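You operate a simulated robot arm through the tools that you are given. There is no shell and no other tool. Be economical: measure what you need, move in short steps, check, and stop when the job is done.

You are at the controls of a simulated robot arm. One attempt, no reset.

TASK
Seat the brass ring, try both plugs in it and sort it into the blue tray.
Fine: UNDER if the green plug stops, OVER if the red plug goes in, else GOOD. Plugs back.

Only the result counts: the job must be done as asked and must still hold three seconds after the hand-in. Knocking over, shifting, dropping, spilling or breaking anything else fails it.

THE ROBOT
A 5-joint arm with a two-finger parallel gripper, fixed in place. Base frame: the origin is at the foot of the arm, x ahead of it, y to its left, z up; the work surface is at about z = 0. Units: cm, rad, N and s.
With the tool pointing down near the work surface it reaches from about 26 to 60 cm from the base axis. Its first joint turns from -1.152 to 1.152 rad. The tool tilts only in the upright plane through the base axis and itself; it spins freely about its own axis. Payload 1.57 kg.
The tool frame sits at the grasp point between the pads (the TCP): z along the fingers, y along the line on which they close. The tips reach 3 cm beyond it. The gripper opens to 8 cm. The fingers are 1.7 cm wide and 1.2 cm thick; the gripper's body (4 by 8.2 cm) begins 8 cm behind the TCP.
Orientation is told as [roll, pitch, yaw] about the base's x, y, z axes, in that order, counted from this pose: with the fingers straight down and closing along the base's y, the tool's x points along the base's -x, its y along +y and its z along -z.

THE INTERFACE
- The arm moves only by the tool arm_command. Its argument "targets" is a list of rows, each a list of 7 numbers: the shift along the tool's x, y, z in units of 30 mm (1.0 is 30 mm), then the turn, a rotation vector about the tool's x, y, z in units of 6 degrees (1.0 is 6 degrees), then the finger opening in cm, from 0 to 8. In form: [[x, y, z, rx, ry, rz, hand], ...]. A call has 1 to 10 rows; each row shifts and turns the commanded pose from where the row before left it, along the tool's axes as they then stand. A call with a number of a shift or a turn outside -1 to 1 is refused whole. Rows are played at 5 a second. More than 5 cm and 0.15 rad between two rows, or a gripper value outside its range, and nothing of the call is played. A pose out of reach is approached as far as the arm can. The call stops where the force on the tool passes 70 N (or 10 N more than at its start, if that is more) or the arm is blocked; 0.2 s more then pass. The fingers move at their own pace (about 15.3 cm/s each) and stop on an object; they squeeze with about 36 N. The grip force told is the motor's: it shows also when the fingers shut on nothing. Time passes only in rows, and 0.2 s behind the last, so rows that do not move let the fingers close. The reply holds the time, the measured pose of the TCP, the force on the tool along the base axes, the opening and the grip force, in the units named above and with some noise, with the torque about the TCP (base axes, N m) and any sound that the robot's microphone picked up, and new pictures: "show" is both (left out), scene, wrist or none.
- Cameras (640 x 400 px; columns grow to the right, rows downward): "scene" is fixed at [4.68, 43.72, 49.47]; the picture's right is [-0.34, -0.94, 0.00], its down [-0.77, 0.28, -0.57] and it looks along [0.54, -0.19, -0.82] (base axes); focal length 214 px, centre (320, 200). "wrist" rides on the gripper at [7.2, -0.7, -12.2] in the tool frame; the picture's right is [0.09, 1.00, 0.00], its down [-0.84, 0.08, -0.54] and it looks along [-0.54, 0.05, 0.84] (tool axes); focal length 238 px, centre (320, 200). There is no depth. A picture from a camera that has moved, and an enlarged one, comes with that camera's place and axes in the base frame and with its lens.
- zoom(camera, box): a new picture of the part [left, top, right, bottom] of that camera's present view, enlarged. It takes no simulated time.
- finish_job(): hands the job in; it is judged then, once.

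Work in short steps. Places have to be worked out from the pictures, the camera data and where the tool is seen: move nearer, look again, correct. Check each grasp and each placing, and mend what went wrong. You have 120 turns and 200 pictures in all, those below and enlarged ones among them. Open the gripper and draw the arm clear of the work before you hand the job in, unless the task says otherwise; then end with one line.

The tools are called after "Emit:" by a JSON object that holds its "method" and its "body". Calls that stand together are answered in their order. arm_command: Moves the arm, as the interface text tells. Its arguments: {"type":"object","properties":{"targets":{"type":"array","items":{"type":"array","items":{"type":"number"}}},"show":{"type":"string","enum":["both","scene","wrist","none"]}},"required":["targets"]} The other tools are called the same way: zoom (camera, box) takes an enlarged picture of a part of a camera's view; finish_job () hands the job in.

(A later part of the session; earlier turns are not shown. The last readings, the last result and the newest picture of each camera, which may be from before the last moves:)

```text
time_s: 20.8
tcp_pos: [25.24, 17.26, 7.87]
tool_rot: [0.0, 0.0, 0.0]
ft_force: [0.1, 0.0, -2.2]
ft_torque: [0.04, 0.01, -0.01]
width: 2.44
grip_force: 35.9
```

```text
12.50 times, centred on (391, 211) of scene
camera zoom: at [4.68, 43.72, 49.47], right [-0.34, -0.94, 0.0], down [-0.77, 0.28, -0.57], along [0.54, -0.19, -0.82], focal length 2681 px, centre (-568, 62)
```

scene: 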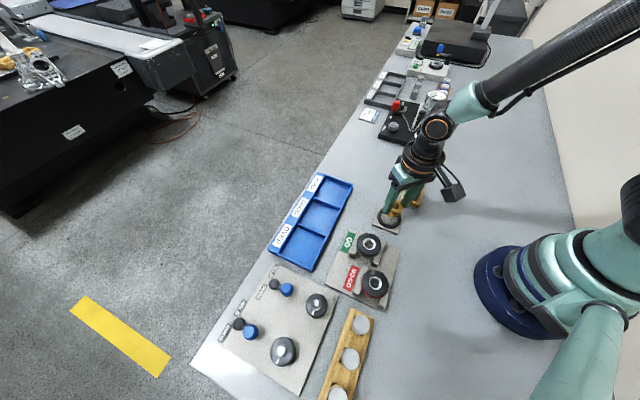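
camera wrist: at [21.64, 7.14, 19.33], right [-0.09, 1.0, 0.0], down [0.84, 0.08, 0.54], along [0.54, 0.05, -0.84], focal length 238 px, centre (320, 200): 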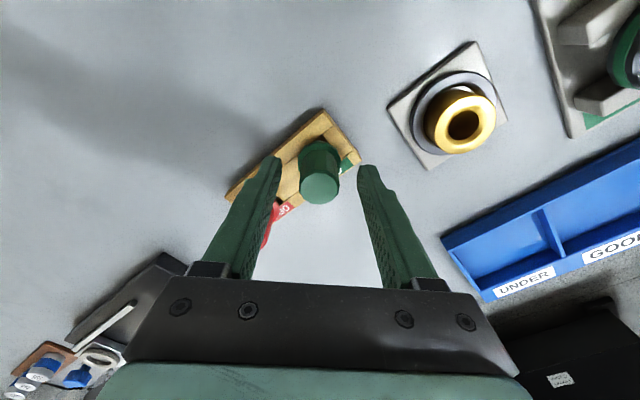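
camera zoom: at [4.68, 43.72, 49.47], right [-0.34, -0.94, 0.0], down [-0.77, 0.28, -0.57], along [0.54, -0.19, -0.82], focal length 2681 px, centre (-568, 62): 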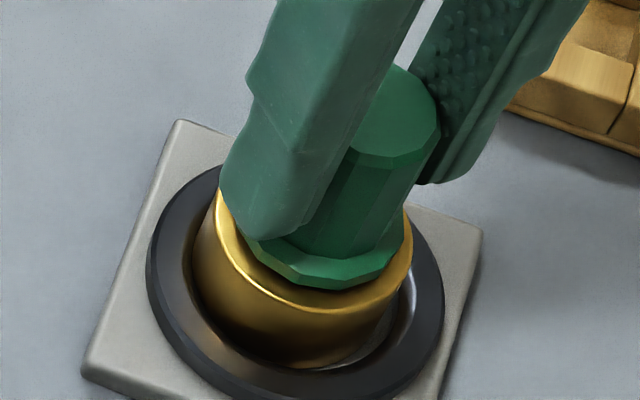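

Green is well in with no resistance. A little more for flange contact.

Emit:
{"method": "arm_command", "body": {"targets": [[0, 0, 0.05, 0, 0, 0, 1.5], [0, 0, 0.05, 0, 0, 0, 1.5], [0, 0, 0, 0, 0, 0, 1.5]], "show": "none"}}

Emit:
{"method": "zoom", "body": {"camera": "scene", "box": [375, 195, 407, 227]}}

Emit:
{"method": "zoom", "body": {"camera": "wrist", "box": [240, 80, 400, 200]}}

```text
time_s: 21.6
tcp_pos: [25.22, 17.38, 7.66]
tool_rot: [0.0, -0.002, 0.001]
ft_force: [-5.7, -6.7, 33.0]
ft_torque: [-0.2, 0.11, -0.05]
width: 2.47
grip_force: 36.6
```

```text
12.50 times, centred on (391, 211) of scene
camera zoom: at [4.67, 43.71, 49.48], right [-0.34, -0.94, 0.0], down [-0.77, 0.28, -0.57], along [0.54, -0.19, -0.82], focal length 2681 px, centre (-568, 62)
```

zoom: 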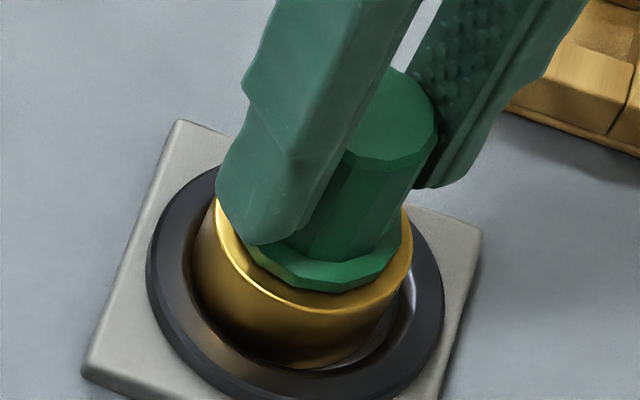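

```text
3.33 times, centred on (320, 140) of wrist
camera zoom: at [18.07, 16.68, 19.7], right [-0.09, 1.0, 0.0], down [0.84, 0.08, 0.54], along [0.54, 0.05, -0.84], focal length 794 px, centre (320, 400)
```

zoom: 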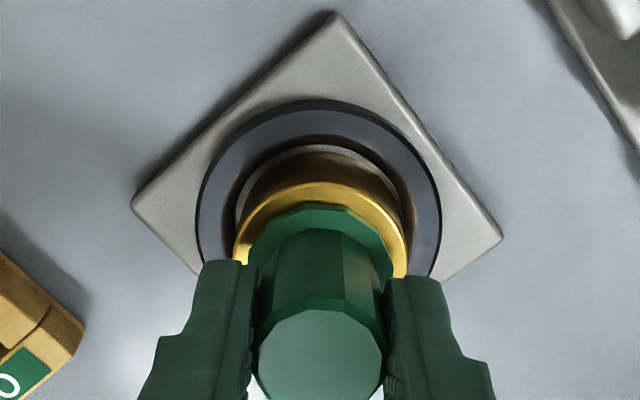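

Flange is on the ring: green goes in fully, so not UNDER. Withdraw straight up and check the ring stays.

Emit:
{"method": "arm_command", "body": {"targets": [[0, 0, -0.1, 0, 0, 0, 1.5], [0, 0, -0.2, 0, 0, 0, 1.5], [0, 0, -0.3, 0, 0, 0, 1.5], [0, 0, -0.4, 0, 0, 0, 1.5], [0, 0, -0.56, 0, 0, 0, 1.5], [0, 0, 0, 0, 0, 0, 1.5]], "show": "none"}}

Emit:
{"method": "zoom", "body": {"camera": "scene", "box": [365, 180, 425, 240]}}

```text
time_s: 23.0
tcp_pos: [25.14, 17.47, 12.27]
tool_rot: [0.0, 0.0, 0.002]
ft_force: [-0.1, 0.0, -1.4]
ft_torque: [0.0, 0.02, 0.02]
width: 2.45
grip_force: 35.8
```

```text
6.67 times, centred on (395, 210) of scene
camera zoom: at [4.68, 43.72, 49.47], right [-0.34, -0.94, 0.0], down [-0.77, 0.28, -0.57], along [0.54, -0.19, -0.82], focal length 1430 px, centre (-180, 133)
```

zoom: 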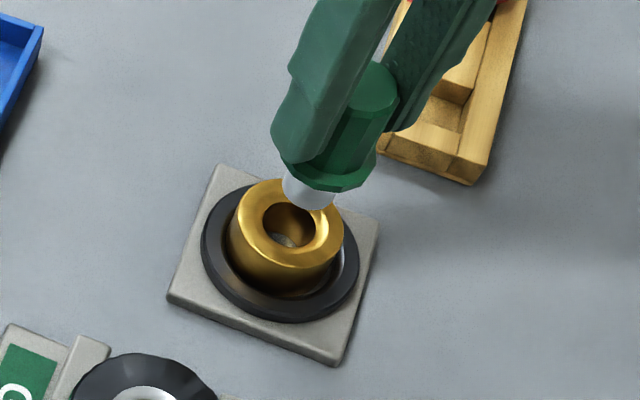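

Ring stayed. Return the green plug above its slot.

Emit:
{"method": "arm_command", "body": {"targets": [[-0.3115, -0.789, 0, 0, 0, 0, 1.5], [-0.3115, -0.789, 0, 0, 0, 0, 1.5], [-0.3115, -0.789, 0, 0, 0, 0, 1.5], [-0.3115, -0.788, 0, 0, 0, 0, 1.5], [0, 0, 0.5, 0, 0, 0, 1.5], [0, 0, 0, 0, 0, 0, 1.5]], "show": "none"}}

Emit:
{"method": "zoom", "body": {"camera": "scene", "box": [390, 160, 440, 210]}}

Emit:
{"method": "zoom", "body": {"camera": "wrist", "box": [240, 80, 400, 200]}}

```text
time_s: 24.4
tcp_pos: [29.0, 7.91, 10.63]
tool_rot: [0.0, -0.001, 0.001]
ft_force: [0.7, 0.0, -1.0]
ft_torque: [-0.01, 0.03, 0.0]
width: 2.4
grip_force: 36.6
```

```text
8.00 times, centred on (415, 185) of scene
camera zoom: at [4.68, 43.72, 49.47], right [-0.34, -0.94, 0.0], down [-0.77, 0.28, -0.57], along [0.54, -0.19, -0.82], focal length 1716 px, centre (-440, 320)
```

zoom: 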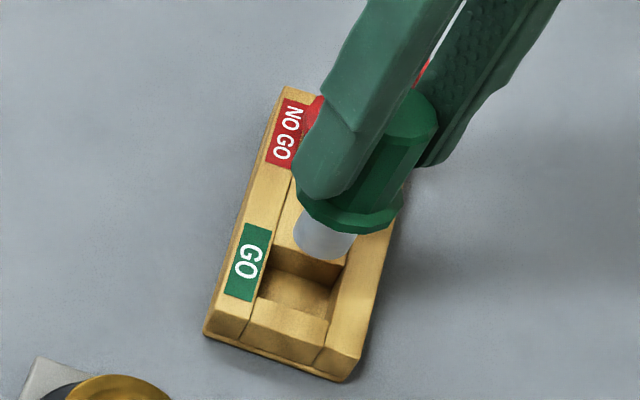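

```text
3.33 times, centred on (320, 140) of wrist
camera zoom: at [21.87, 7.23, 22.71], right [-0.09, 1.0, 0.0], down [0.84, 0.08, 0.54], along [0.54, 0.05, -0.84], focal length 794 px, centre (320, 400)
```

zoom: 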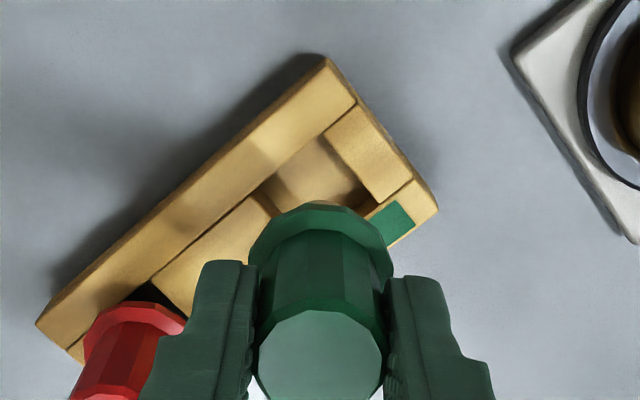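

Over the slot; lower slowly back to the original height.

Emit:
{"method": "arm_command", "body": {"targets": [[0, 0, 0.2, 0, 0, 0, 1.5], [0, 0, 0.2, 0, 0, 0, 1.5], [0, 0, 0.2, 0, 0, 0, 1.5], [0, 0, 0.2, 0, 0, 0, 1.5], [0, 0, 0.2, 0, 0, 0, 1.5], [0, 0, 0.1, 0, 0, 0, 1.5], [0, 0, 0.07, 0, 0, 0, 1.5], [0, 0, 0, 0, 0, 0, 1.5]], "show": "none"}}

Emit:
{"method": "zoom", "body": {"camera": "scene", "box": [390, 160, 440, 210]}}

Emit:
{"method": "zoom", "body": {"camera": "wrist", "box": [240, 80, 400, 200]}}

```text
time_s: 26.2
tcp_pos: [29.0, 7.97, 7.1]
tool_rot: [0.0, -0.001, 0.001]
ft_force: [-0.2, 1.1, -1.8]
ft_torque: [0.02, 0.0, 0.02]
width: 2.45
grip_force: 35.4
```

```text
8.00 times, centred on (415, 185) of scene
camera zoom: at [4.68, 43.72, 49.47], right [-0.34, -0.94, 0.0], down [-0.77, 0.28, -0.57], along [0.54, -0.19, -0.82], focal length 1716 px, centre (-440, 320)
```

zoom: 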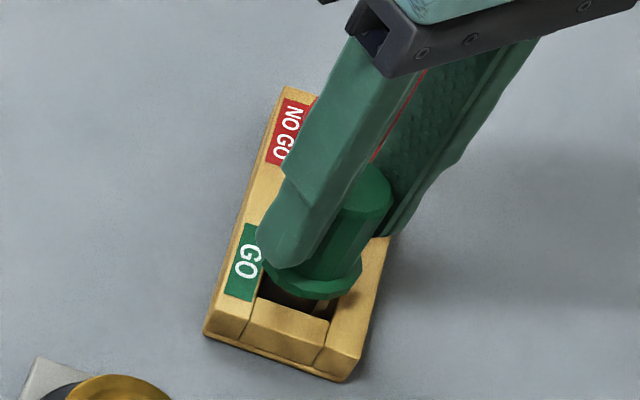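

```text
3.33 times, centred on (320, 140) of wrist
camera zoom: at [21.79, 7.27, 19.25], right [-0.09, 1.0, 0.0], down [0.84, 0.08, 0.54], along [0.54, 0.05, -0.84], focal length 794 px, centre (320, 400)
```

zoom: 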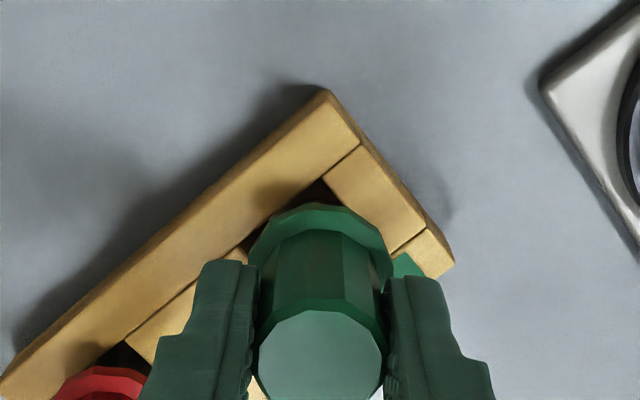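

Aligned as originally. Ease down to feel the bottom.

Emit:
{"method": "arm_command", "body": {"targets": [[0, 0, 0.04, 0, 0, 0, 1.5], [0, 0, 0.03, 0, 0, 0, 1.5], [0, 0, 0, 0, 0, 0, 1.5]], "show": "none"}}

```text
time_s: 27.0
tcp_pos: [28.99, 7.87, 6.91]
tool_rot: [-0.001, -0.002, -0.001]
ft_force: [-5.7, -2.3, 29.1]
ft_torque: [-0.21, 0.32, -0.03]
width: 2.45
grip_force: 35.9
```

Bottomed. Relieve a little, open, and rise.

Emit:
{"method": "arm_command", "body": {"targets": [[0, 0, -0.05, 0, 0, 0, 1.5], [0, 0, 0, 0, 0, 0, 4.5], [0, 0, 0, 0, 0, 0, 4.5], [0, 0, -0.4, 0, 0, 0, 4.5], [0, 0, -0.6, 0, 0, 0, 4.5], [0, 0, -0.5, 0, 0, 0, 4.5], [0, 0, 0, 0, 0, 0, 4.5]], "show": "scene"}}

Emit:
{"method": "zoom", "body": {"camera": "wrist", "box": [200, 80, 440, 240]}}

Emit:
{"method": "zoom", "body": {"camera": "scene", "box": [390, 150, 440, 210]}}

```text
time_s: 28.6
tcp_pos: [28.97, 7.82, 11.67]
tool_rot: [0.001, 0.001, -0.001]
ft_force: [0.1, -0.6, -0.4]
ft_torque: [-0.02, -0.01, -0.01]
width: 4.51
grip_force: 0.0
```

scene: 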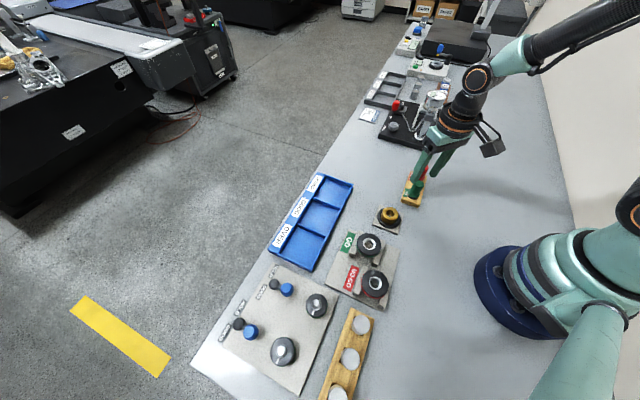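

```text
2.50 times, centred on (320, 160) of wrist
camera zoom: at [21.78, 7.19, 23.78], right [-0.09, 1.0, 0.0], down [0.84, 0.08, 0.54], along [0.54, 0.05, -0.84], focal length 596 px, centre (320, 300)
```

zoom: 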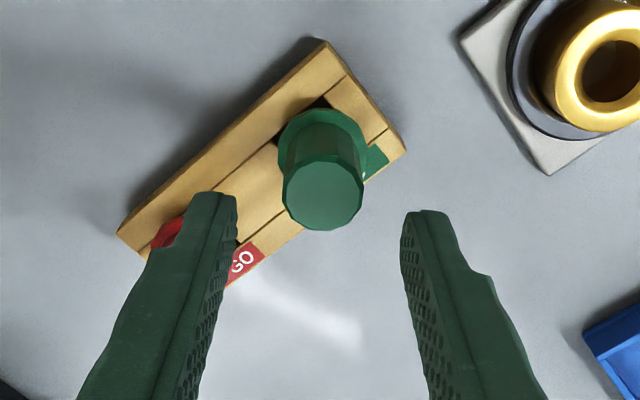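

```text
6.67 times, centred on (415, 180) of scene
camera zoom: at [4.68, 43.72, 49.47], right [-0.34, -0.94, 0.0], down [-0.77, 0.28, -0.57], along [0.54, -0.19, -0.82], focal length 1430 px, centre (-313, 333)
```

zoom: 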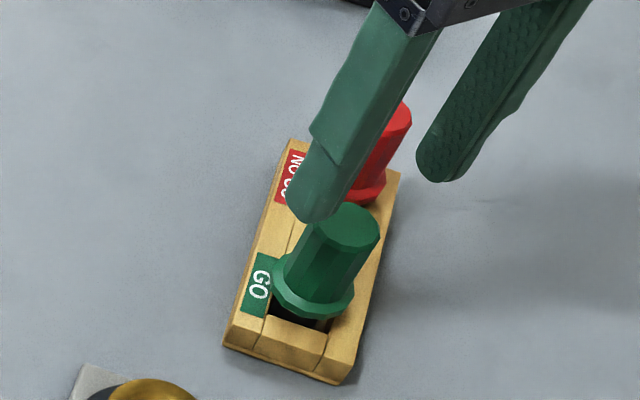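

Green is back in its slot. Move above the red plug (~(33.7,2.9)).

Emit:
{"method": "arm_command", "body": {"targets": [[-0.53, -0.545, 0, 0, 0, 0, 5], [-0.53, -0.545, 0, 0, 0, 0, 5], [-0.53, -0.545, 0, 0, 0, 0, 5], [0, 0, 0.3, 0, 0, 0, 5], [0, 0, 0, 0, 0, 0, 5]], "show": "none"}}

Emit:
{"method": "zoom", "body": {"camera": "wrist", "box": [220, 80, 420, 220]}}

Emit:
{"method": "zoom", "body": {"camera": "scene", "box": [390, 140, 450, 200]}}

```text
time_s: 29.8
tcp_pos: [33.72, 2.84, 10.78]
tool_rot: [0.0, 0.0, 0.002]
ft_force: [-0.6, -0.2, 0.0]
ft_torque: [0.0, 0.0, 0.03]
width: 5.01
grip_force: 0.0
```

```text
2.86 times, centred on (320, 150) of wrist
camera zoom: at [26.59, 2.18, 22.85], right [-0.09, 1.0, 0.0], down [0.84, 0.08, 0.54], along [0.54, 0.05, -0.84], focal length 681 px, centre (320, 343)
```

zoom: 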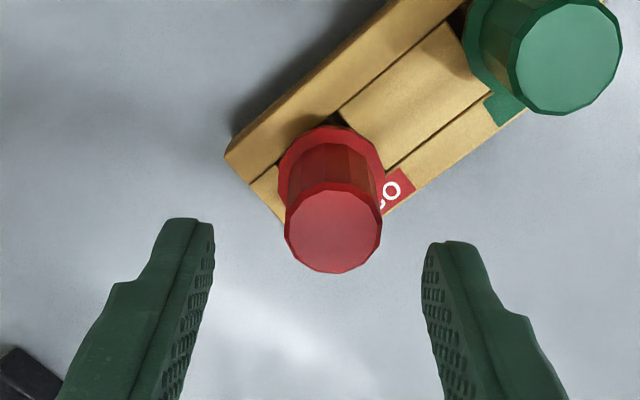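

```text
6.67 times, centred on (420, 170) of scene
camera zoom: at [4.68, 43.72, 49.47], right [-0.34, -0.94, 0.0], down [-0.77, 0.28, -0.57], along [0.54, -0.19, -0.82], focal length 1430 px, centre (-347, 400)
```

zoom: 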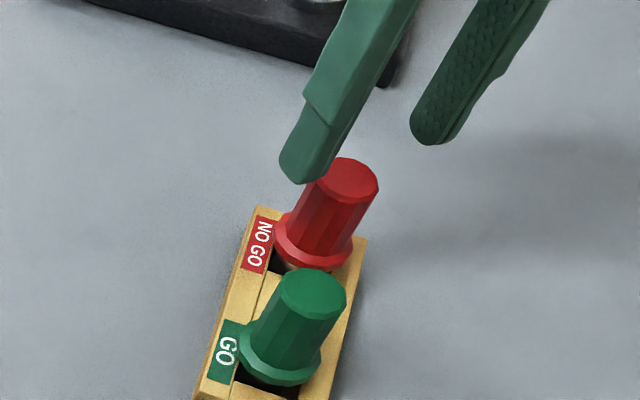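

Red is at y≈3.15, so shift +0.27 y and descend to z≈7.1.

Emit:
{"method": "arm_command", "body": {"targets": [[0, 0.09, 0.3, 0, 0, 0, 5], [0, 0, 0.4, 0, 0, 0, 5], [0, 0, 0.3, 0, 0, 0, 5], [0, 0, 0.21, 0, 0, 0, 5], [0, 0, 0, 0, 0, 0, 5]], "show": "none"}}

Emit:
{"method": "zoom", "body": {"camera": "wrist", "box": [240, 90, 400, 220]}}

Emit:
{"method": "zoom", "body": {"camera": "scene", "box": [390, 140, 450, 200]}}

```text
time_s: 31.0
tcp_pos: [33.76, 3.34, 7.05]
tool_rot: [0.001, 0.0, -0.001]
ft_force: [-0.2, 0.5, 0.3]
ft_torque: [0.0, -0.02, 0.02]
width: 5.02
grip_force: 0.1
```

```text
3.08 times, centred on (320, 155) of wrist
camera zoom: at [26.54, 2.61, 19.14], right [-0.09, 1.0, 0.0], down [0.84, 0.08, 0.54], along [0.54, 0.05, -0.84], focal length 733 px, centre (320, 338)
```

zoom: 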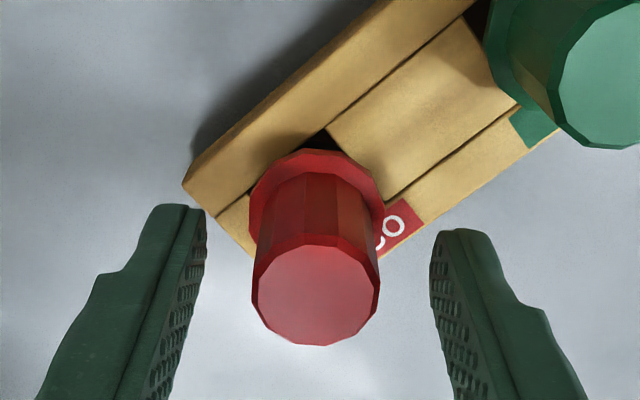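

```text
6.67 times, centred on (420, 170) of scene
camera zoom: at [4.68, 43.72, 49.47], right [-0.34, -0.94, 0.0], down [-0.77, 0.28, -0.57], along [0.54, -0.19, -0.82], focal length 1430 px, centre (-347, 400)
```

zoom: 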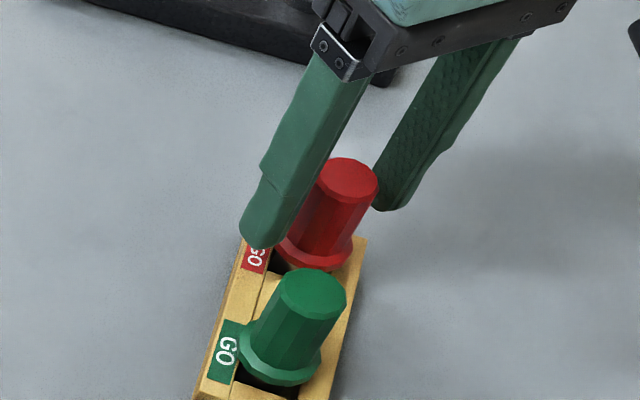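

Centre slightly (y −0.1, x −0.15), then close.

Emit:
{"method": "arm_command", "body": {"targets": [[0.05, -0.03, 0, 0, 0, 0, 5], [0, 0, 0, 0, 0, 0, 1.5], [0, 0, 0, 0, 0, 0, 1.5], [0, 0, 0, 0, 0, 0, 1.5]], "show": "none"}}

Emit:
{"method": "zoom", "body": {"camera": "wrist", "box": [240, 90, 400, 220]}}

```text
time_s: 32.0
tcp_pos: [33.56, 3.24, 7.0]
tool_rot: [-0.001, -0.001, 0.001]
ft_force: [0.4, -0.5, 0.2]
ft_torque: [0.04, -0.04, -0.01]
width: 2.44
grip_force: 36.4
```

```text
3.08 times, centred on (320, 155) of wrist
camera zoom: at [26.38, 2.49, 19.17], right [-0.09, 1.0, 0.0], down [0.84, 0.08, 0.54], along [0.54, 0.05, -0.84], focal length 733 px, centre (320, 338)
```

zoom: 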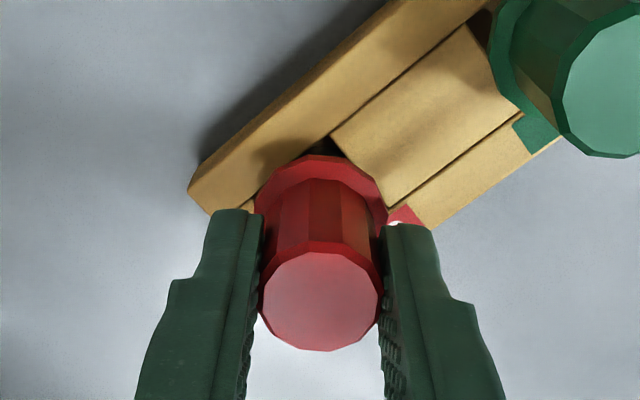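

Red held with the same offset as green. Lift higher (8 cm) to pass over the green handle, and carry to above the ring.

Emit:
{"method": "arm_command", "body": {"targets": [[0, 0, -0.4, 0, 0, 0, 1.5], [0, 0, -0.6, 0, 0, 0, 1.5], [0, 0, -0.8, 0, 0, 0, 1.5], [0, 0, -0.93, 0, 0, 0, 1.5], [0.5572, 0.946, 0, 0, 0, 0, 1.5], [0.5572, 0.946, 0, 0, 0, 0, 1.5], [0.5572, 0.946, 0, 0, 0, 0, 1.5], [0.5572, 0.946, 0, 0, 0, 0, 1.5], [0.5572, 0.946, 0, 0, 0, 0, 1.5], [0, 0, 0, 0, 0, 0, 1.5]], "show": "scene"}}

Emit:
{"method": "zoom", "body": {"camera": "scene", "box": [370, 150, 440, 230]}}

```text
time_s: 34.2
tcp_pos: [25.16, 17.34, 15.38]
tool_rot: [0.0, 0.0, 0.0]
ft_force: [-0.3, 0.8, -1.4]
ft_torque: [0.0, -0.04, -0.03]
width: 2.44
grip_force: 35.5
```

scene: 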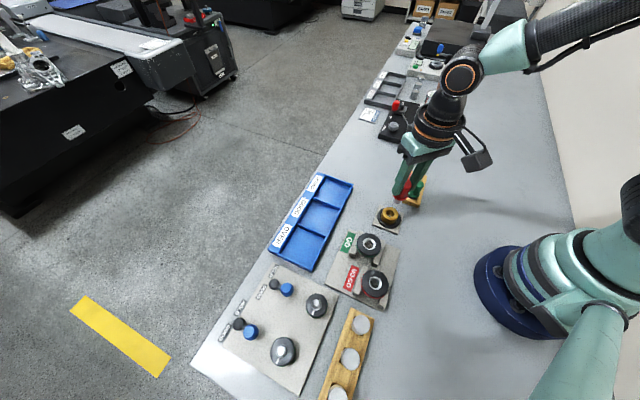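

```text
5.00 times, centred on (405, 190) of scene
camera zoom: at [4.68, 43.72, 49.47], right [-0.34, -0.94, 0.0], down [-0.77, 0.28, -0.57], along [0.54, -0.19, -0.82], focal length 1072 px, centre (-105, 250)
```

zoom: 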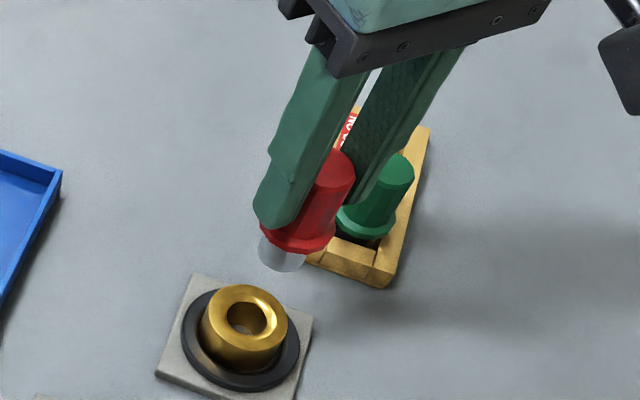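

Descend to just above the ring mouth (TCP ≈9.8) and check alignment.

Emit:
{"method": "arm_command", "body": {"targets": [[0, 0, 0.6, 0, 0, 0, 1.5], [0, 0, 0.6, 0, 0, 0, 1.5], [0, 0, 0.4, 0, 0, 0, 1.5], [0, 0, 0.2, 0, 0, 0, 1.5], [0, 0, 0, 0, 0, 0, 1.5]], "show": "none"}}

Emit:
{"method": "zoom", "body": {"camera": "scene", "box": [375, 195, 407, 227]}}

Emit:
{"method": "zoom", "body": {"camera": "wrist", "box": [290, 110, 350, 160]}}

```text
time_s: 35.4
tcp_pos: [25.02, 17.38, 9.84]
tool_rot: [-0.001, -0.001, 0.003]
ft_force: [0.2, 0.5, -1.3]
ft_torque: [0.04, -0.01, -0.01]
width: 2.46
grip_force: 35.8
```

```text
12.50 times, centred on (391, 211) of scene
camera zoom: at [4.68, 43.72, 49.47], right [-0.34, -0.94, 0.0], down [-0.77, 0.28, -0.57], along [0.54, -0.19, -0.82], focal length 2681 px, centre (-568, 62)
```

zoom: 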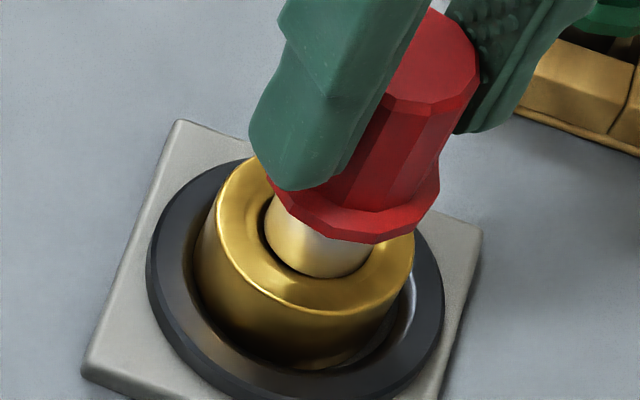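

```text
8.00 times, centred on (320, 135) of wrist
camera zoom: at [17.9, 16.68, 21.92], right [-0.09, 1.0, 0.0], down [0.84, 0.08, 0.54], along [0.54, 0.05, -0.84], focal length 1907 px, centre (320, 720)
```

zoom: 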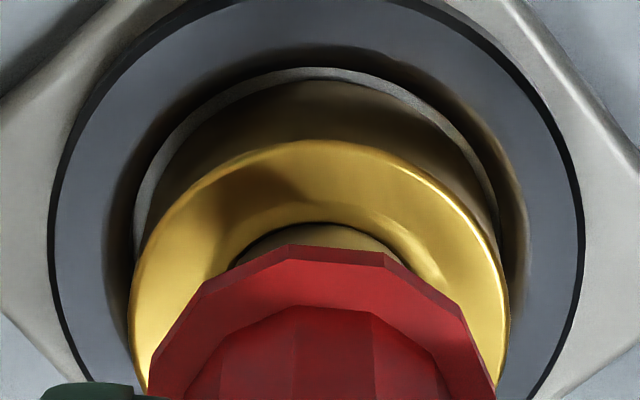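

Aligned at the mouth. Lower in small steps watching force.

Emit:
{"method": "arm_command", "body": {"targets": [[0, 0, 0.05, 0, 0, 0, 1.5], [0, 0, 0.05, 0, 0, 0, 1.5], [0, 0, 0.05, 0, 0, 0, 1.5], [0, 0, 0, 0, 0, 0, 1.5]], "show": "none"}}

Emit:
{"method": "zoom", "body": {"camera": "scene", "box": [375, 195, 407, 227]}}

```text
time_s: 36.4
tcp_pos: [25.15, 17.3, 9.48]
tool_rot: [0.001, -0.002, 0.003]
ft_force: [-4.1, -1.6, 33.2]
ft_torque: [-0.04, 0.13, 0.02]
width: 2.43
grip_force: 35.8
```

```text
12.50 times, centred on (391, 211) of scene
camera zoom: at [4.67, 43.71, 49.48], right [-0.34, -0.94, 0.0], down [-0.77, 0.28, -0.57], along [0.54, -0.19, -0.82], focal length 2681 px, centre (-568, 62)
```

zoom: 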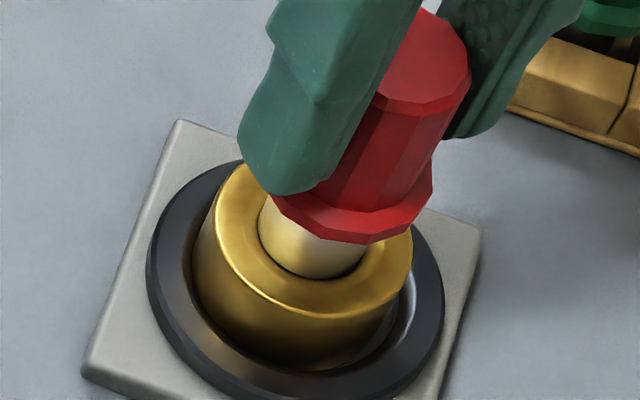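

Red stops at the mouth with a centred 33 N. Confirm it's not misalignment: back off slightly and probe with small offsets.

Emit:
{"method": "arm_command", "body": {"targets": [[0, 0, -0.1, 0, 0, 0, 1.5], [0.03, 0, 0, 0, 0, 0, 1.5], [0, 0, 0.09, 0, 0, 0, 1.5], [0, 0, 0, 0, 0, 0, 1.5]], "show": "none"}}

Emit:
{"method": "arm_command", "body": {"targets": [[0, 0, -0.09, 0, 0, 0, 1.5], [-0.06, 0, 0, 0, 0, 0, 1.5], [0, 0, 0.09, 0, 0, 0, 1.5], [0, 0, 0, 0, 0, 0, 1.5]], "show": "none"}}

Emit:
{"method": "arm_command", "body": {"targets": [[0, 0, -0.09, 0, 0, 0, 1.5], [0.03, 0.03, 0, 0, 0, 0, 1.5], [0, 0, 0.09, 0, 0, 0, 1.5], [0, 0, 0, 0, 0, 0, 1.5]], "show": "none"}}

Emit:
{"method": "arm_command", "body": {"targets": [[0, 0, -0.09, 0, 0, 0, 1.5], [0, -0.06, 0, 0, 0, 0, 1.5], [0, 0, 0.09, 0, 0, 0, 1.5], [0, 0, 0, 0, 0, 0, 1.5]], "show": "none"}}

Emit:
{"method": "zoom", "body": {"camera": "scene", "box": [375, 195, 407, 227]}}

```text
time_s: 37.4
tcp_pos: [25.0, 17.37, 9.52]
tool_rot: [0.0, -0.001, 0.003]
ft_force: [-1.2, -0.3, -0.1]
ft_torque: [-0.05, 0.06, 0.03]
width: 2.44
grip_force: 36.1
```

```text
time_s: 38.4
tcp_pos: [25.37, 17.36, 9.64]
tool_rot: [0.001, -0.002, 0.002]
ft_force: [-9.5, -3.0, 32.3]
ft_torque: [-0.22, 0.28, 0.01]
width: 2.43
grip_force: 35.7
```

```text
time_s: 39.4
tcp_pos: [25.19, 17.42, 9.54]
tool_rot: [-0.001, -0.001, 0.001]
ft_force: [-0.8, -2.8, 3.1]
ft_torque: [-0.08, 0.02, 0.02]
width: 2.45
grip_force: 36.0
```

```text
time_s: 40.4
tcp_pos: [25.25, 17.24, 9.65]
tool_rot: [0.0, 0.001, 0.002]
ft_force: [-8.1, -1.0, 30.5]
ft_torque: [-0.36, 0.46, -0.05]
width: 2.45
grip_force: 35.9
```

```text
12.50 times, centred on (391, 211) of scene
camera zoom: at [4.67, 43.71, 49.48], right [-0.34, -0.94, 0.0], down [-0.77, 0.28, -0.57], along [0.54, -0.19, -0.82], focal length 2681 px, centre (-568, 62)
```

zoom: 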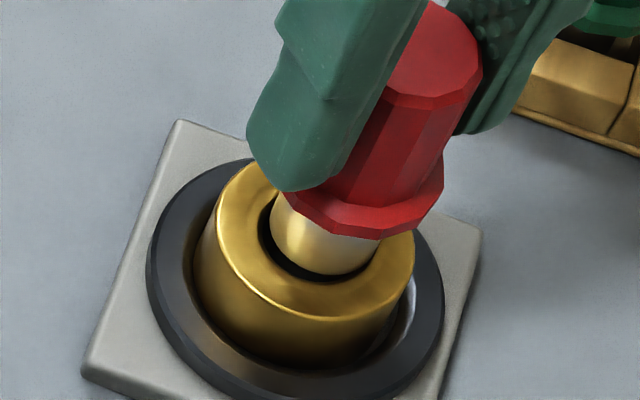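

Force vanishes for −x/+y offsets, so alignment wasn't ideal. Move to a −x,+y offset and press further.

Emit:
{"method": "arm_command", "body": {"targets": [[0, 0, -0.09, 0, 0, 0, 1.5], [0.025, 0.045, 0, 0, 0, 0, 1.5], [0, 0, 0.09, 0, 0, 0, 1.5], [0, 0, 0.02, 0, 0, 0, 1.5], [0, 0, 0, 0, 0, 0, 1.5]], "show": "none"}}

Emit:
{"method": "zoom", "body": {"camera": "scene", "box": [375, 195, 407, 227]}}

Emit:
{"method": "zoom", "body": {"camera": "wrist", "box": [290, 110, 350, 160]}}

```text
time_s: 41.6
tcp_pos: [25.03, 17.47, 9.38]
tool_rot: [-0.001, -0.002, 0.0]
ft_force: [1.5, 0.5, 2.8]
ft_torque: [0.07, -0.07, 0.0]
width: 2.47
grip_force: 35.7
```

```text
12.50 times, centred on (391, 211) of scene
camera zoom: at [4.68, 43.72, 49.47], right [-0.34, -0.94, 0.0], down [-0.77, 0.28, -0.57], along [0.54, -0.19, -0.82], focal length 2681 px, centre (-568, 62)
```

zoom: 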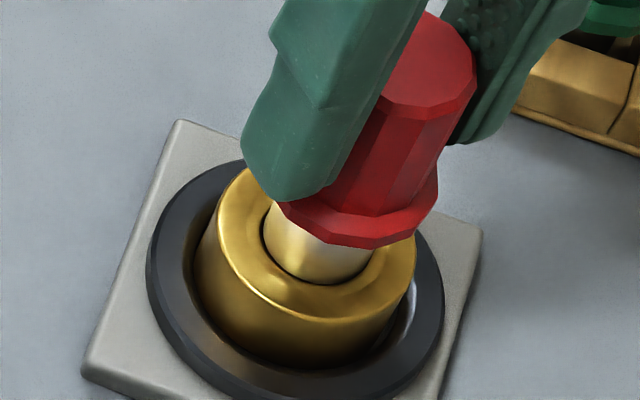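

```text
8.00 times, centred on (320, 135) of wrist
camera zoom: at [17.91, 16.73, 21.53], right [-0.09, 1.0, 0.0], down [0.84, 0.08, 0.54], along [0.54, 0.05, -0.84], focal length 1907 px, centre (320, 720)
```

zoom: 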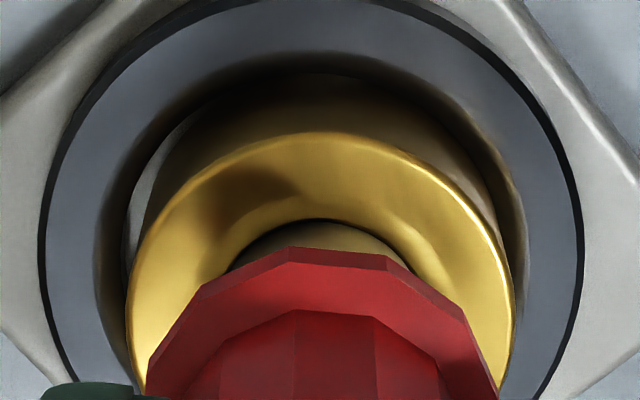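

Low force now; the ring slid to follow. Press further.

Emit:
{"method": "arm_command", "body": {"targets": [[0, 0, 0.04, 0, 0, 0, 1.5], [0, 0, 0.03, 0, 0, 0, 1.5], [0, 0, 0, 0, 0, 0, 1.5]], "show": "none"}}

Emit:
{"method": "zoom", "body": {"camera": "scene", "box": [375, 195, 407, 227]}}

Emit:
{"method": "zoom", "body": {"camera": "wrist", "box": [290, 110, 350, 160]}}

```text
time_s: 42.4
tcp_pos: [25.08, 17.49, 9.3]
tool_rot: [0.003, -0.003, 0.0]
ft_force: [-1.1, -7.1, 33.4]
ft_torque: [-0.41, 0.01, 0.04]
width: 2.44
grip_force: 36.1
```

```text
12.50 times, centred on (391, 211) of scene
camera zoom: at [4.67, 43.71, 49.48], right [-0.34, -0.94, 0.0], down [-0.77, 0.28, -0.57], along [0.54, -0.19, -0.82], focal length 2681 px, centre (-568, 62)
```

zoom: 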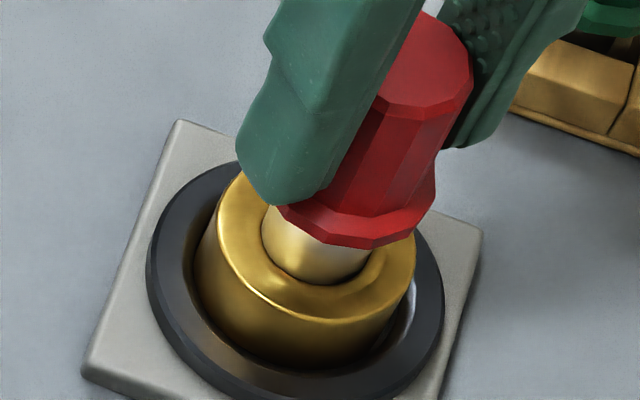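

```text
8.00 times, centred on (320, 135) of wrist
camera zoom: at [17.95, 16.75, 21.35], right [-0.09, 1.0, 0.0], down [0.84, 0.08, 0.54], along [0.54, 0.05, -0.84], focal length 1907 px, centre (320, 720)
```

zoom: 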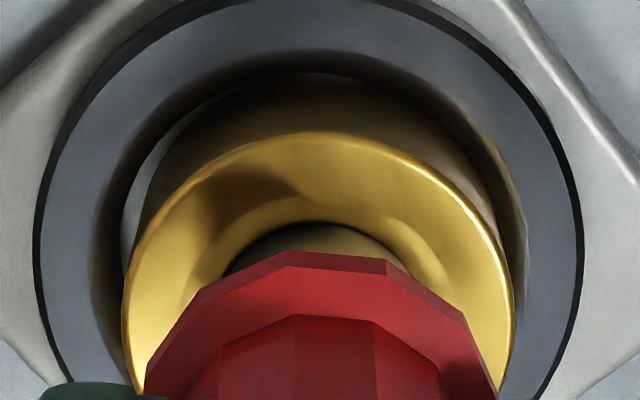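

Contact is centred on the chamfer with 33 N. One more probe with y −0.05 to be sure.

Emit:
{"method": "arm_command", "body": {"targets": [[0, 0, -0.06, 0, 0, 0, 1.5], [0, -0.02, 0, 0, 0, 0, 1.5], [0, 0, 0.05, 0, 0, 0, 1.5], [0, 0, 0.03, 0, 0, 0, 1.5], [0, 0, 0, 0, 0, 0, 1.5]], "show": "none"}}

Emit:
{"method": "zoom", "body": {"camera": "scene", "box": [375, 195, 407, 227]}}

```text
time_s: 43.6
tcp_pos: [25.06, 17.35, 9.27]
tool_rot: [0.001, -0.001, 0.0]
ft_force: [-9.9, -4.1, 31.1]
ft_torque: [-0.28, 0.46, 0.03]
width: 2.47
grip_force: 36.0
```

```text
12.50 times, centred on (391, 211) of scene
camera zoom: at [4.67, 43.71, 49.48], right [-0.34, -0.94, 0.0], down [-0.77, 0.28, -0.57], along [0.54, -0.19, -0.82], focal length 2681 px, centre (-568, 62)
```

zoom: 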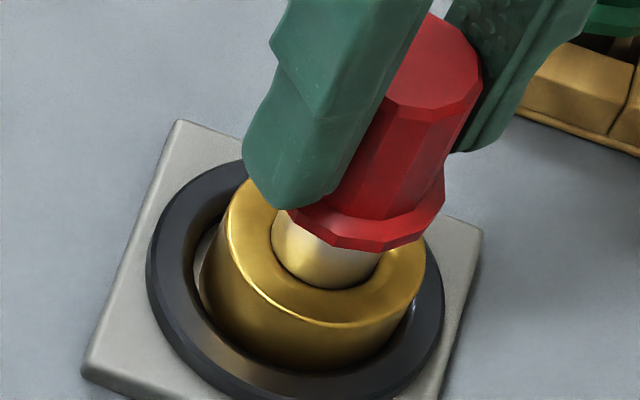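

The ring just follows the pin, captured in its chamfer; red does not go in → GOOD. Withdraw red and check the ring.

Emit:
{"method": "arm_command", "body": {"targets": [[0, 0, -0.15, 0, 0, 0, 1.5], [0, 0, -0.4, 0, 0, 0, 1.5], [0, 0, -0.7, 0, 0, 0, 1.5], [0, 0, -0.8, 0, 0, 0, 1.5], [0, 0, 0, 0, 0, 0, 1.5]], "show": "none"}}

Emit:
{"method": "zoom", "body": {"camera": "scene", "box": [370, 160, 430, 230]}}

```text
time_s: 44.8
tcp_pos: [25.1, 17.41, 15.4]
tool_rot: [-0.001, 0.0, 0.001]
ft_force: [0.3, 0.7, -0.9]
ft_torque: [0.03, -0.01, -0.02]
width: 2.43
grip_force: 36.0
```

```text
5.71 times, centred on (400, 195) of scene
camera zoom: at [4.68, 43.72, 49.47], right [-0.34, -0.94, 0.0], down [-0.77, 0.28, -0.57], along [0.54, -0.19, -0.82], focal length 1226 px, centre (-137, 229)
```

zoom: 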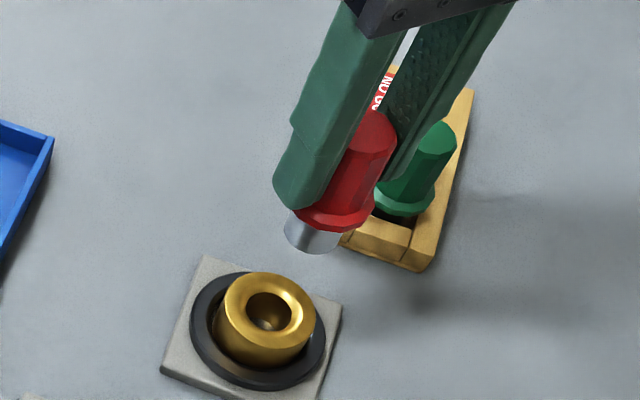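

Carry red back above its slot and lower partway.

Emit:
{"method": "arm_command", "body": {"targets": [[-0.5622, -0.945, 0, 0, 0, 0, 1.5], [-0.5622, -0.945, 0, 0, 0, 0, 1.5], [-0.5622, -0.945, 0, 0, 0, 0, 1.5], [-0.5622, -0.945, 0, 0, 0, 0, 1.5], [-0.5622, -0.945, 0, 0, 0, 0, 1.5], [0, 0, 0.7, 0, 0, 0, 1.5], [0, 0, 0.7, 0, 0, 0, 1.5], [0, 0, 0.1, 0, 0, 0, 1.5], [0, 0, 0, 0, 0, 0, 1.5]], "show": "none"}}

Emit:
{"method": "zoom", "body": {"camera": "scene", "box": [390, 150, 440, 200]}}

Emit:
{"method": "zoom", "body": {"camera": "wrist", "box": [240, 90, 400, 220]}}

```text
time_s: 46.8
tcp_pos: [33.54, 3.15, 10.84]
tool_rot: [0.0, -0.001, 0.0]
ft_force: [0.2, -0.2, -0.4]
ft_torque: [0.01, -0.01, -0.04]
width: 2.44
grip_force: 36.0
```

```text
8.00 times, centred on (415, 175) of scene
camera zoom: at [4.68, 43.72, 49.47], right [-0.34, -0.94, 0.0], down [-0.77, 0.28, -0.57], along [0.54, -0.19, -0.82], focal length 1716 px, centre (-440, 400)
```

zoom: 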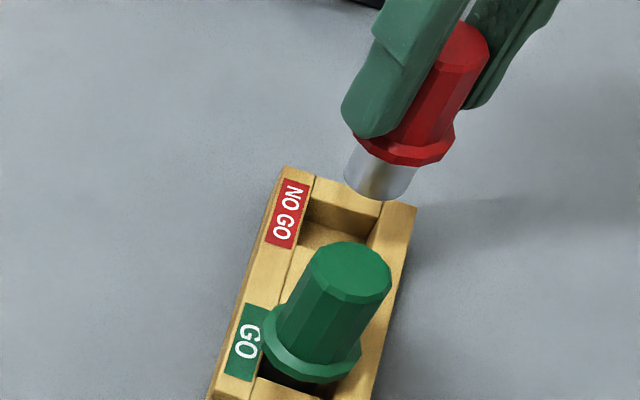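

```text
3.08 times, centred on (320, 155) of wrist
camera zoom: at [26.32, 2.49, 22.91], right [-0.09, 1.0, 0.0], down [0.84, 0.08, 0.54], along [0.54, 0.05, -0.84], focal length 733 px, centre (320, 338)
```

zoom: 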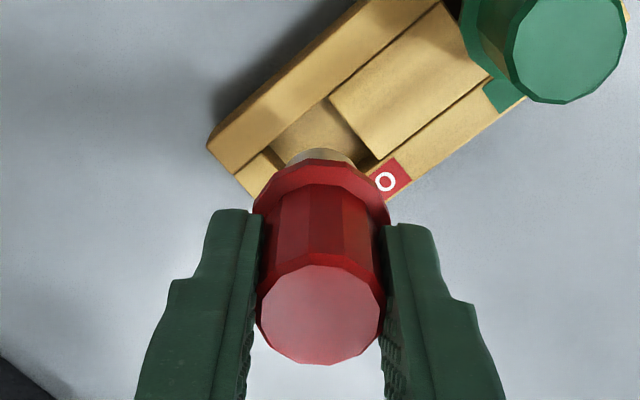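

The red plug may have slipped/tilted slightly in the grip. Lower to just above the rack and inspect.

Emit:
{"method": "arm_command", "body": {"targets": [[0, 0, 0.3, 0, 0, 0, 1.5], [0, 0, 0.3, 0, 0, 0, 1.5], [0, 0, 0, 0, 0, 0, 1.5]], "show": "none"}}

Emit:
{"method": "zoom", "body": {"camera": "scene", "box": [395, 155, 435, 195]}}

Emit:
{"method": "zoom", "body": {"camera": "wrist", "box": [270, 90, 370, 190]}}

```text
time_s: 47.6
tcp_pos: [33.48, 3.17, 9.09]
tool_rot: [0.001, 0.0, -0.001]
ft_force: [0.3, -0.8, -1.4]
ft_torque: [0.0, -0.02, 0.02]
width: 2.41
grip_force: 35.8
```

```text
10.00 times, centred on (415, 175) of scene
camera zoom: at [4.68, 43.72, 49.47], right [-0.34, -0.94, 0.0], down [-0.77, 0.28, -0.57], along [0.54, -0.19, -0.82], focal length 2145 px, centre (-630, 450)
```

zoom: 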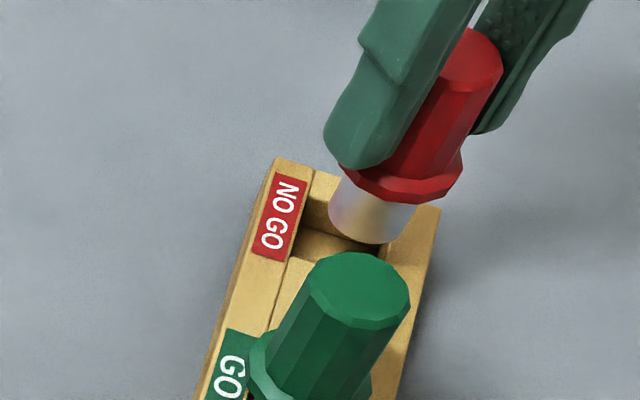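

```text
4.00 times, centred on (320, 140) of wrist
camera zoom: at [26.28, 2.45, 21.11], right [-0.09, 1.0, 0.0], down [0.84, 0.08, 0.54], along [0.54, 0.05, -0.84], focal length 953 px, centre (320, 440)
```

zoom: 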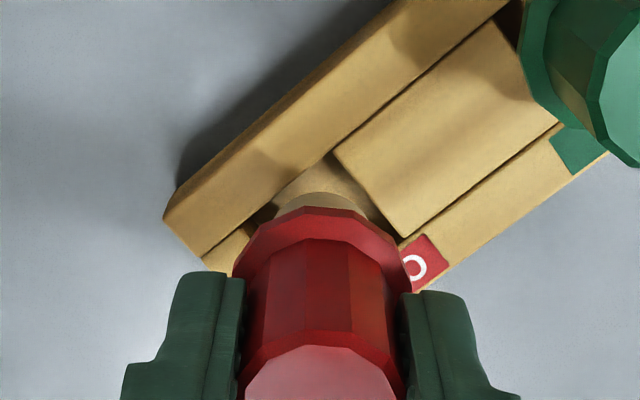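

Geometry suggests red tilted ~4° (tip toward −x) and slid up ~0.3 cm in the grip. Tilt the tool to bring the plug upright.

Emit:
{"method": "arm_command", "body": {"targets": [[0.02, 0, 0, 0, -0.35, 0, 1.5], [0.02, 0, 0, 0, -0.35, 0, 1.5], [0, 0, 0, 0, 0, 0, 1.5]], "show": "none"}}

Emit:
{"method": "zoom", "body": {"camera": "scene", "box": [395, 155, 435, 195]}}

Emit:
{"method": "zoom", "body": {"camera": "wrist", "box": [270, 90, 370, 190]}}

```text
time_s: 48.4
tcp_pos: [33.42, 3.16, 9.0]
tool_rot: [0.009, -0.073, 0.001]
ft_force: [-0.4, -0.3, -1.2]
ft_torque: [0.03, 0.01, 0.01]
width: 2.45
grip_force: 35.9
```

```text
10.00 times, centred on (415, 175) of scene
camera zoom: at [4.68, 43.72, 49.47], right [-0.34, -0.94, 0.0], down [-0.77, 0.28, -0.57], along [0.54, -0.19, -0.82], focal length 2145 px, centre (-630, 450)
```

zoom: 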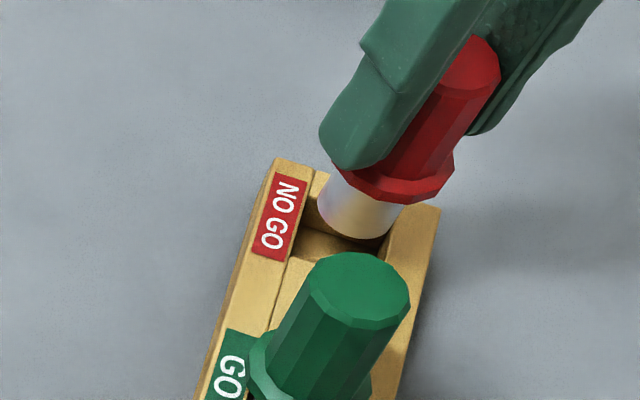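

```text
4.00 times, centred on (320, 140) of wrist
camera zoom: at [25.32, 2.43, 20.48], right [-0.09, 1.0, 0.0], down [0.79, 0.07, 0.6], along [0.6, 0.06, -0.8], focal length 953 px, centre (320, 440)
```

zoom: 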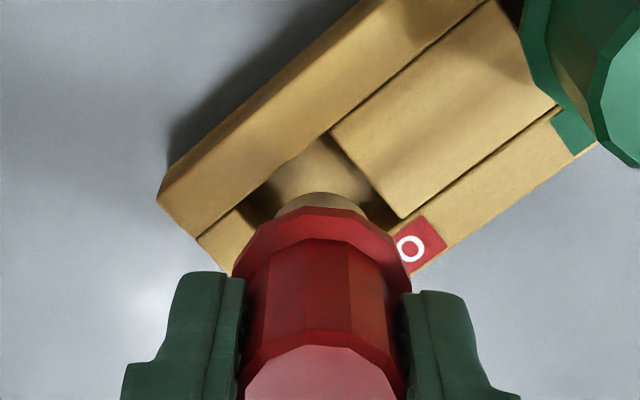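

Comparing with the green handle, I overcorrected; go back half and inspect at higher zoom.

Emit:
{"method": "arm_command", "body": {"targets": [[-0.02, 0, 0, 0, 0.35, 0, 1.5], [0, 0, 0, 0, 0, 0, 1.5]], "show": "none"}}

Emit:
{"method": "zoom", "body": {"camera": "scene", "box": [403, 150, 433, 195]}}

Emit:
{"method": "zoom", "body": {"camera": "wrist", "box": [270, 90, 370, 190]}}

```text
time_s: 49.0
tcp_pos: [33.34, 3.15, 9.1]
tool_rot: [0.004, -0.036, 0.0]
ft_force: [-0.2, 0.5, -1.9]
ft_torque: [-0.01, 0.01, -0.02]
width: 2.41
grip_force: 36.0
```

```text
8.89 times, centred on (418, 172) of scene
camera zoom: at [4.68, 43.72, 49.47], right [-0.34, -0.94, 0.0], down [-0.77, 0.28, -0.57], along [0.54, -0.19, -0.82], focal length 1906 px, centre (-551, 444)
```

zoom: 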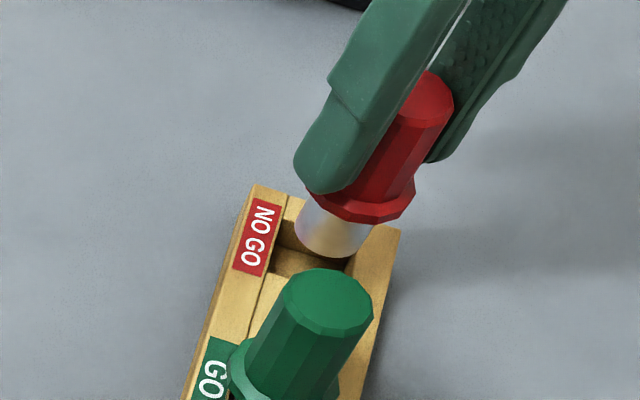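

```text
4.00 times, centred on (320, 140) of wrist
camera zoom: at [25.85, 2.46, 20.83], right [-0.09, 1.0, 0.0], down [0.82, 0.08, 0.57], along [0.57, 0.05, -0.82], focal length 953 px, centre (320, 440)
```

zoom: 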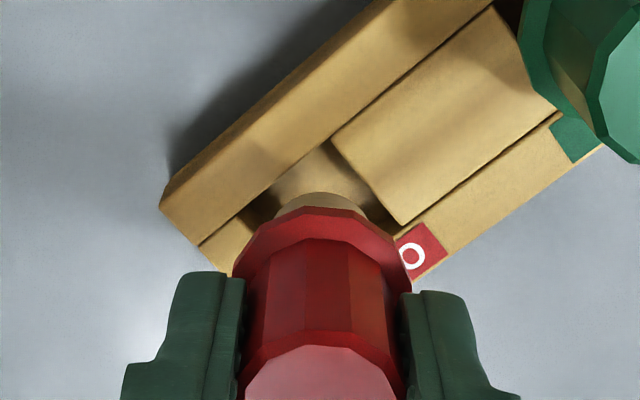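

Now parallel to the green plug. Lower 0.9 cm and look at entry.

Emit:
{"method": "arm_command", "body": {"targets": [[0, 0, 0.15, 0, 0, 0, 1.5], [0, 0, 0.15, 0, 0, 0, 1.5], [0, 0, 0, 0, 0, 0, 1.5]], "show": "none"}}

Emit:
{"method": "zoom", "body": {"camera": "scene", "box": [400, 160, 430, 195]}}

Emit:
{"method": "zoom", "body": {"camera": "wrist", "box": [270, 90, 370, 190]}}

```text
time_s: 49.8
tcp_pos: [33.47, 3.24, 8.1]
tool_rot: [0.003, -0.038, 0.001]
ft_force: [-0.1, 0.0, -1.1]
ft_torque: [0.02, 0.02, 0.02]
width: 2.42
grip_force: 35.3
```

```text
11.43 times, centred on (415, 178) of scene
camera zoom: at [4.68, 43.72, 49.47], right [-0.34, -0.94, 0.0], down [-0.77, 0.28, -0.57], along [0.54, -0.19, -0.82], focal length 2451 px, centre (-766, 457)
```

zoom: 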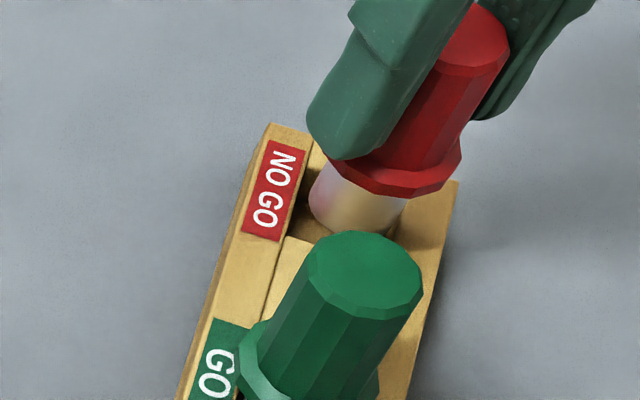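

```text
4.00 times, centred on (320, 140) of wrist
camera zoom: at [25.87, 2.45, 19.93], right [-0.09, 1.0, 0.0], down [0.82, 0.08, 0.57], along [0.57, 0.05, -0.82], focal length 953 px, centre (320, 440)
```

zoom: 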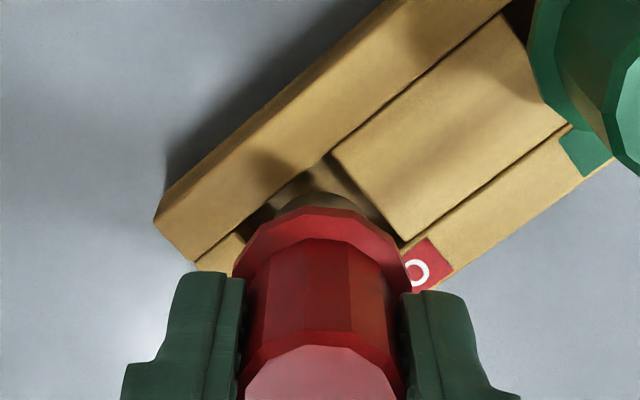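

Pin appears to be entering the slot freely. Continue in small steps.

Emit:
{"method": "arm_command", "body": {"targets": [[0, 0, 0.08, 0, 0, 0, 1.5], [0, 0, 0.08, 0, 0, 0, 1.5], [0, 0, 0, 0, 0, 0, 1.5]], "show": "none"}}

Emit:
{"method": "zoom", "body": {"camera": "scene", "box": [400, 160, 430, 195]}}

Emit:
{"method": "zoom", "body": {"camera": "wrist", "box": [270, 90, 370, 190]}}

```text
time_s: 50.6
tcp_pos: [33.44, 3.17, 7.67]
tool_rot: [0.004, -0.036, 0.001]
ft_force: [0.2, -0.4, -1.9]
ft_torque: [-0.01, 0.01, 0.0]
width: 2.43
grip_force: 36.0
```

```text
11.43 times, centred on (415, 178) of scene
camera zoom: at [4.68, 43.72, 49.47], right [-0.34, -0.94, 0.0], down [-0.77, 0.28, -0.57], along [0.54, -0.19, -0.82], focal length 2451 px, centre (-766, 457)
```

zoom: 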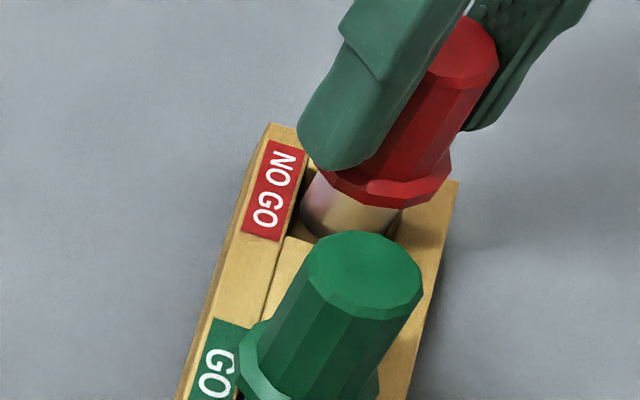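

```text
4.00 times, centred on (320, 140) of wrist
camera zoom: at [25.93, 2.46, 19.46], right [-0.09, 1.0, 0.0], down [0.82, 0.08, 0.57], along [0.57, 0.05, -0.82], focal length 953 px, centre (320, 440)
```

zoom: 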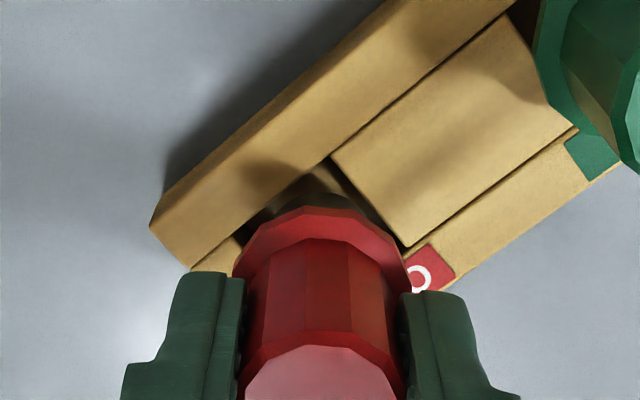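

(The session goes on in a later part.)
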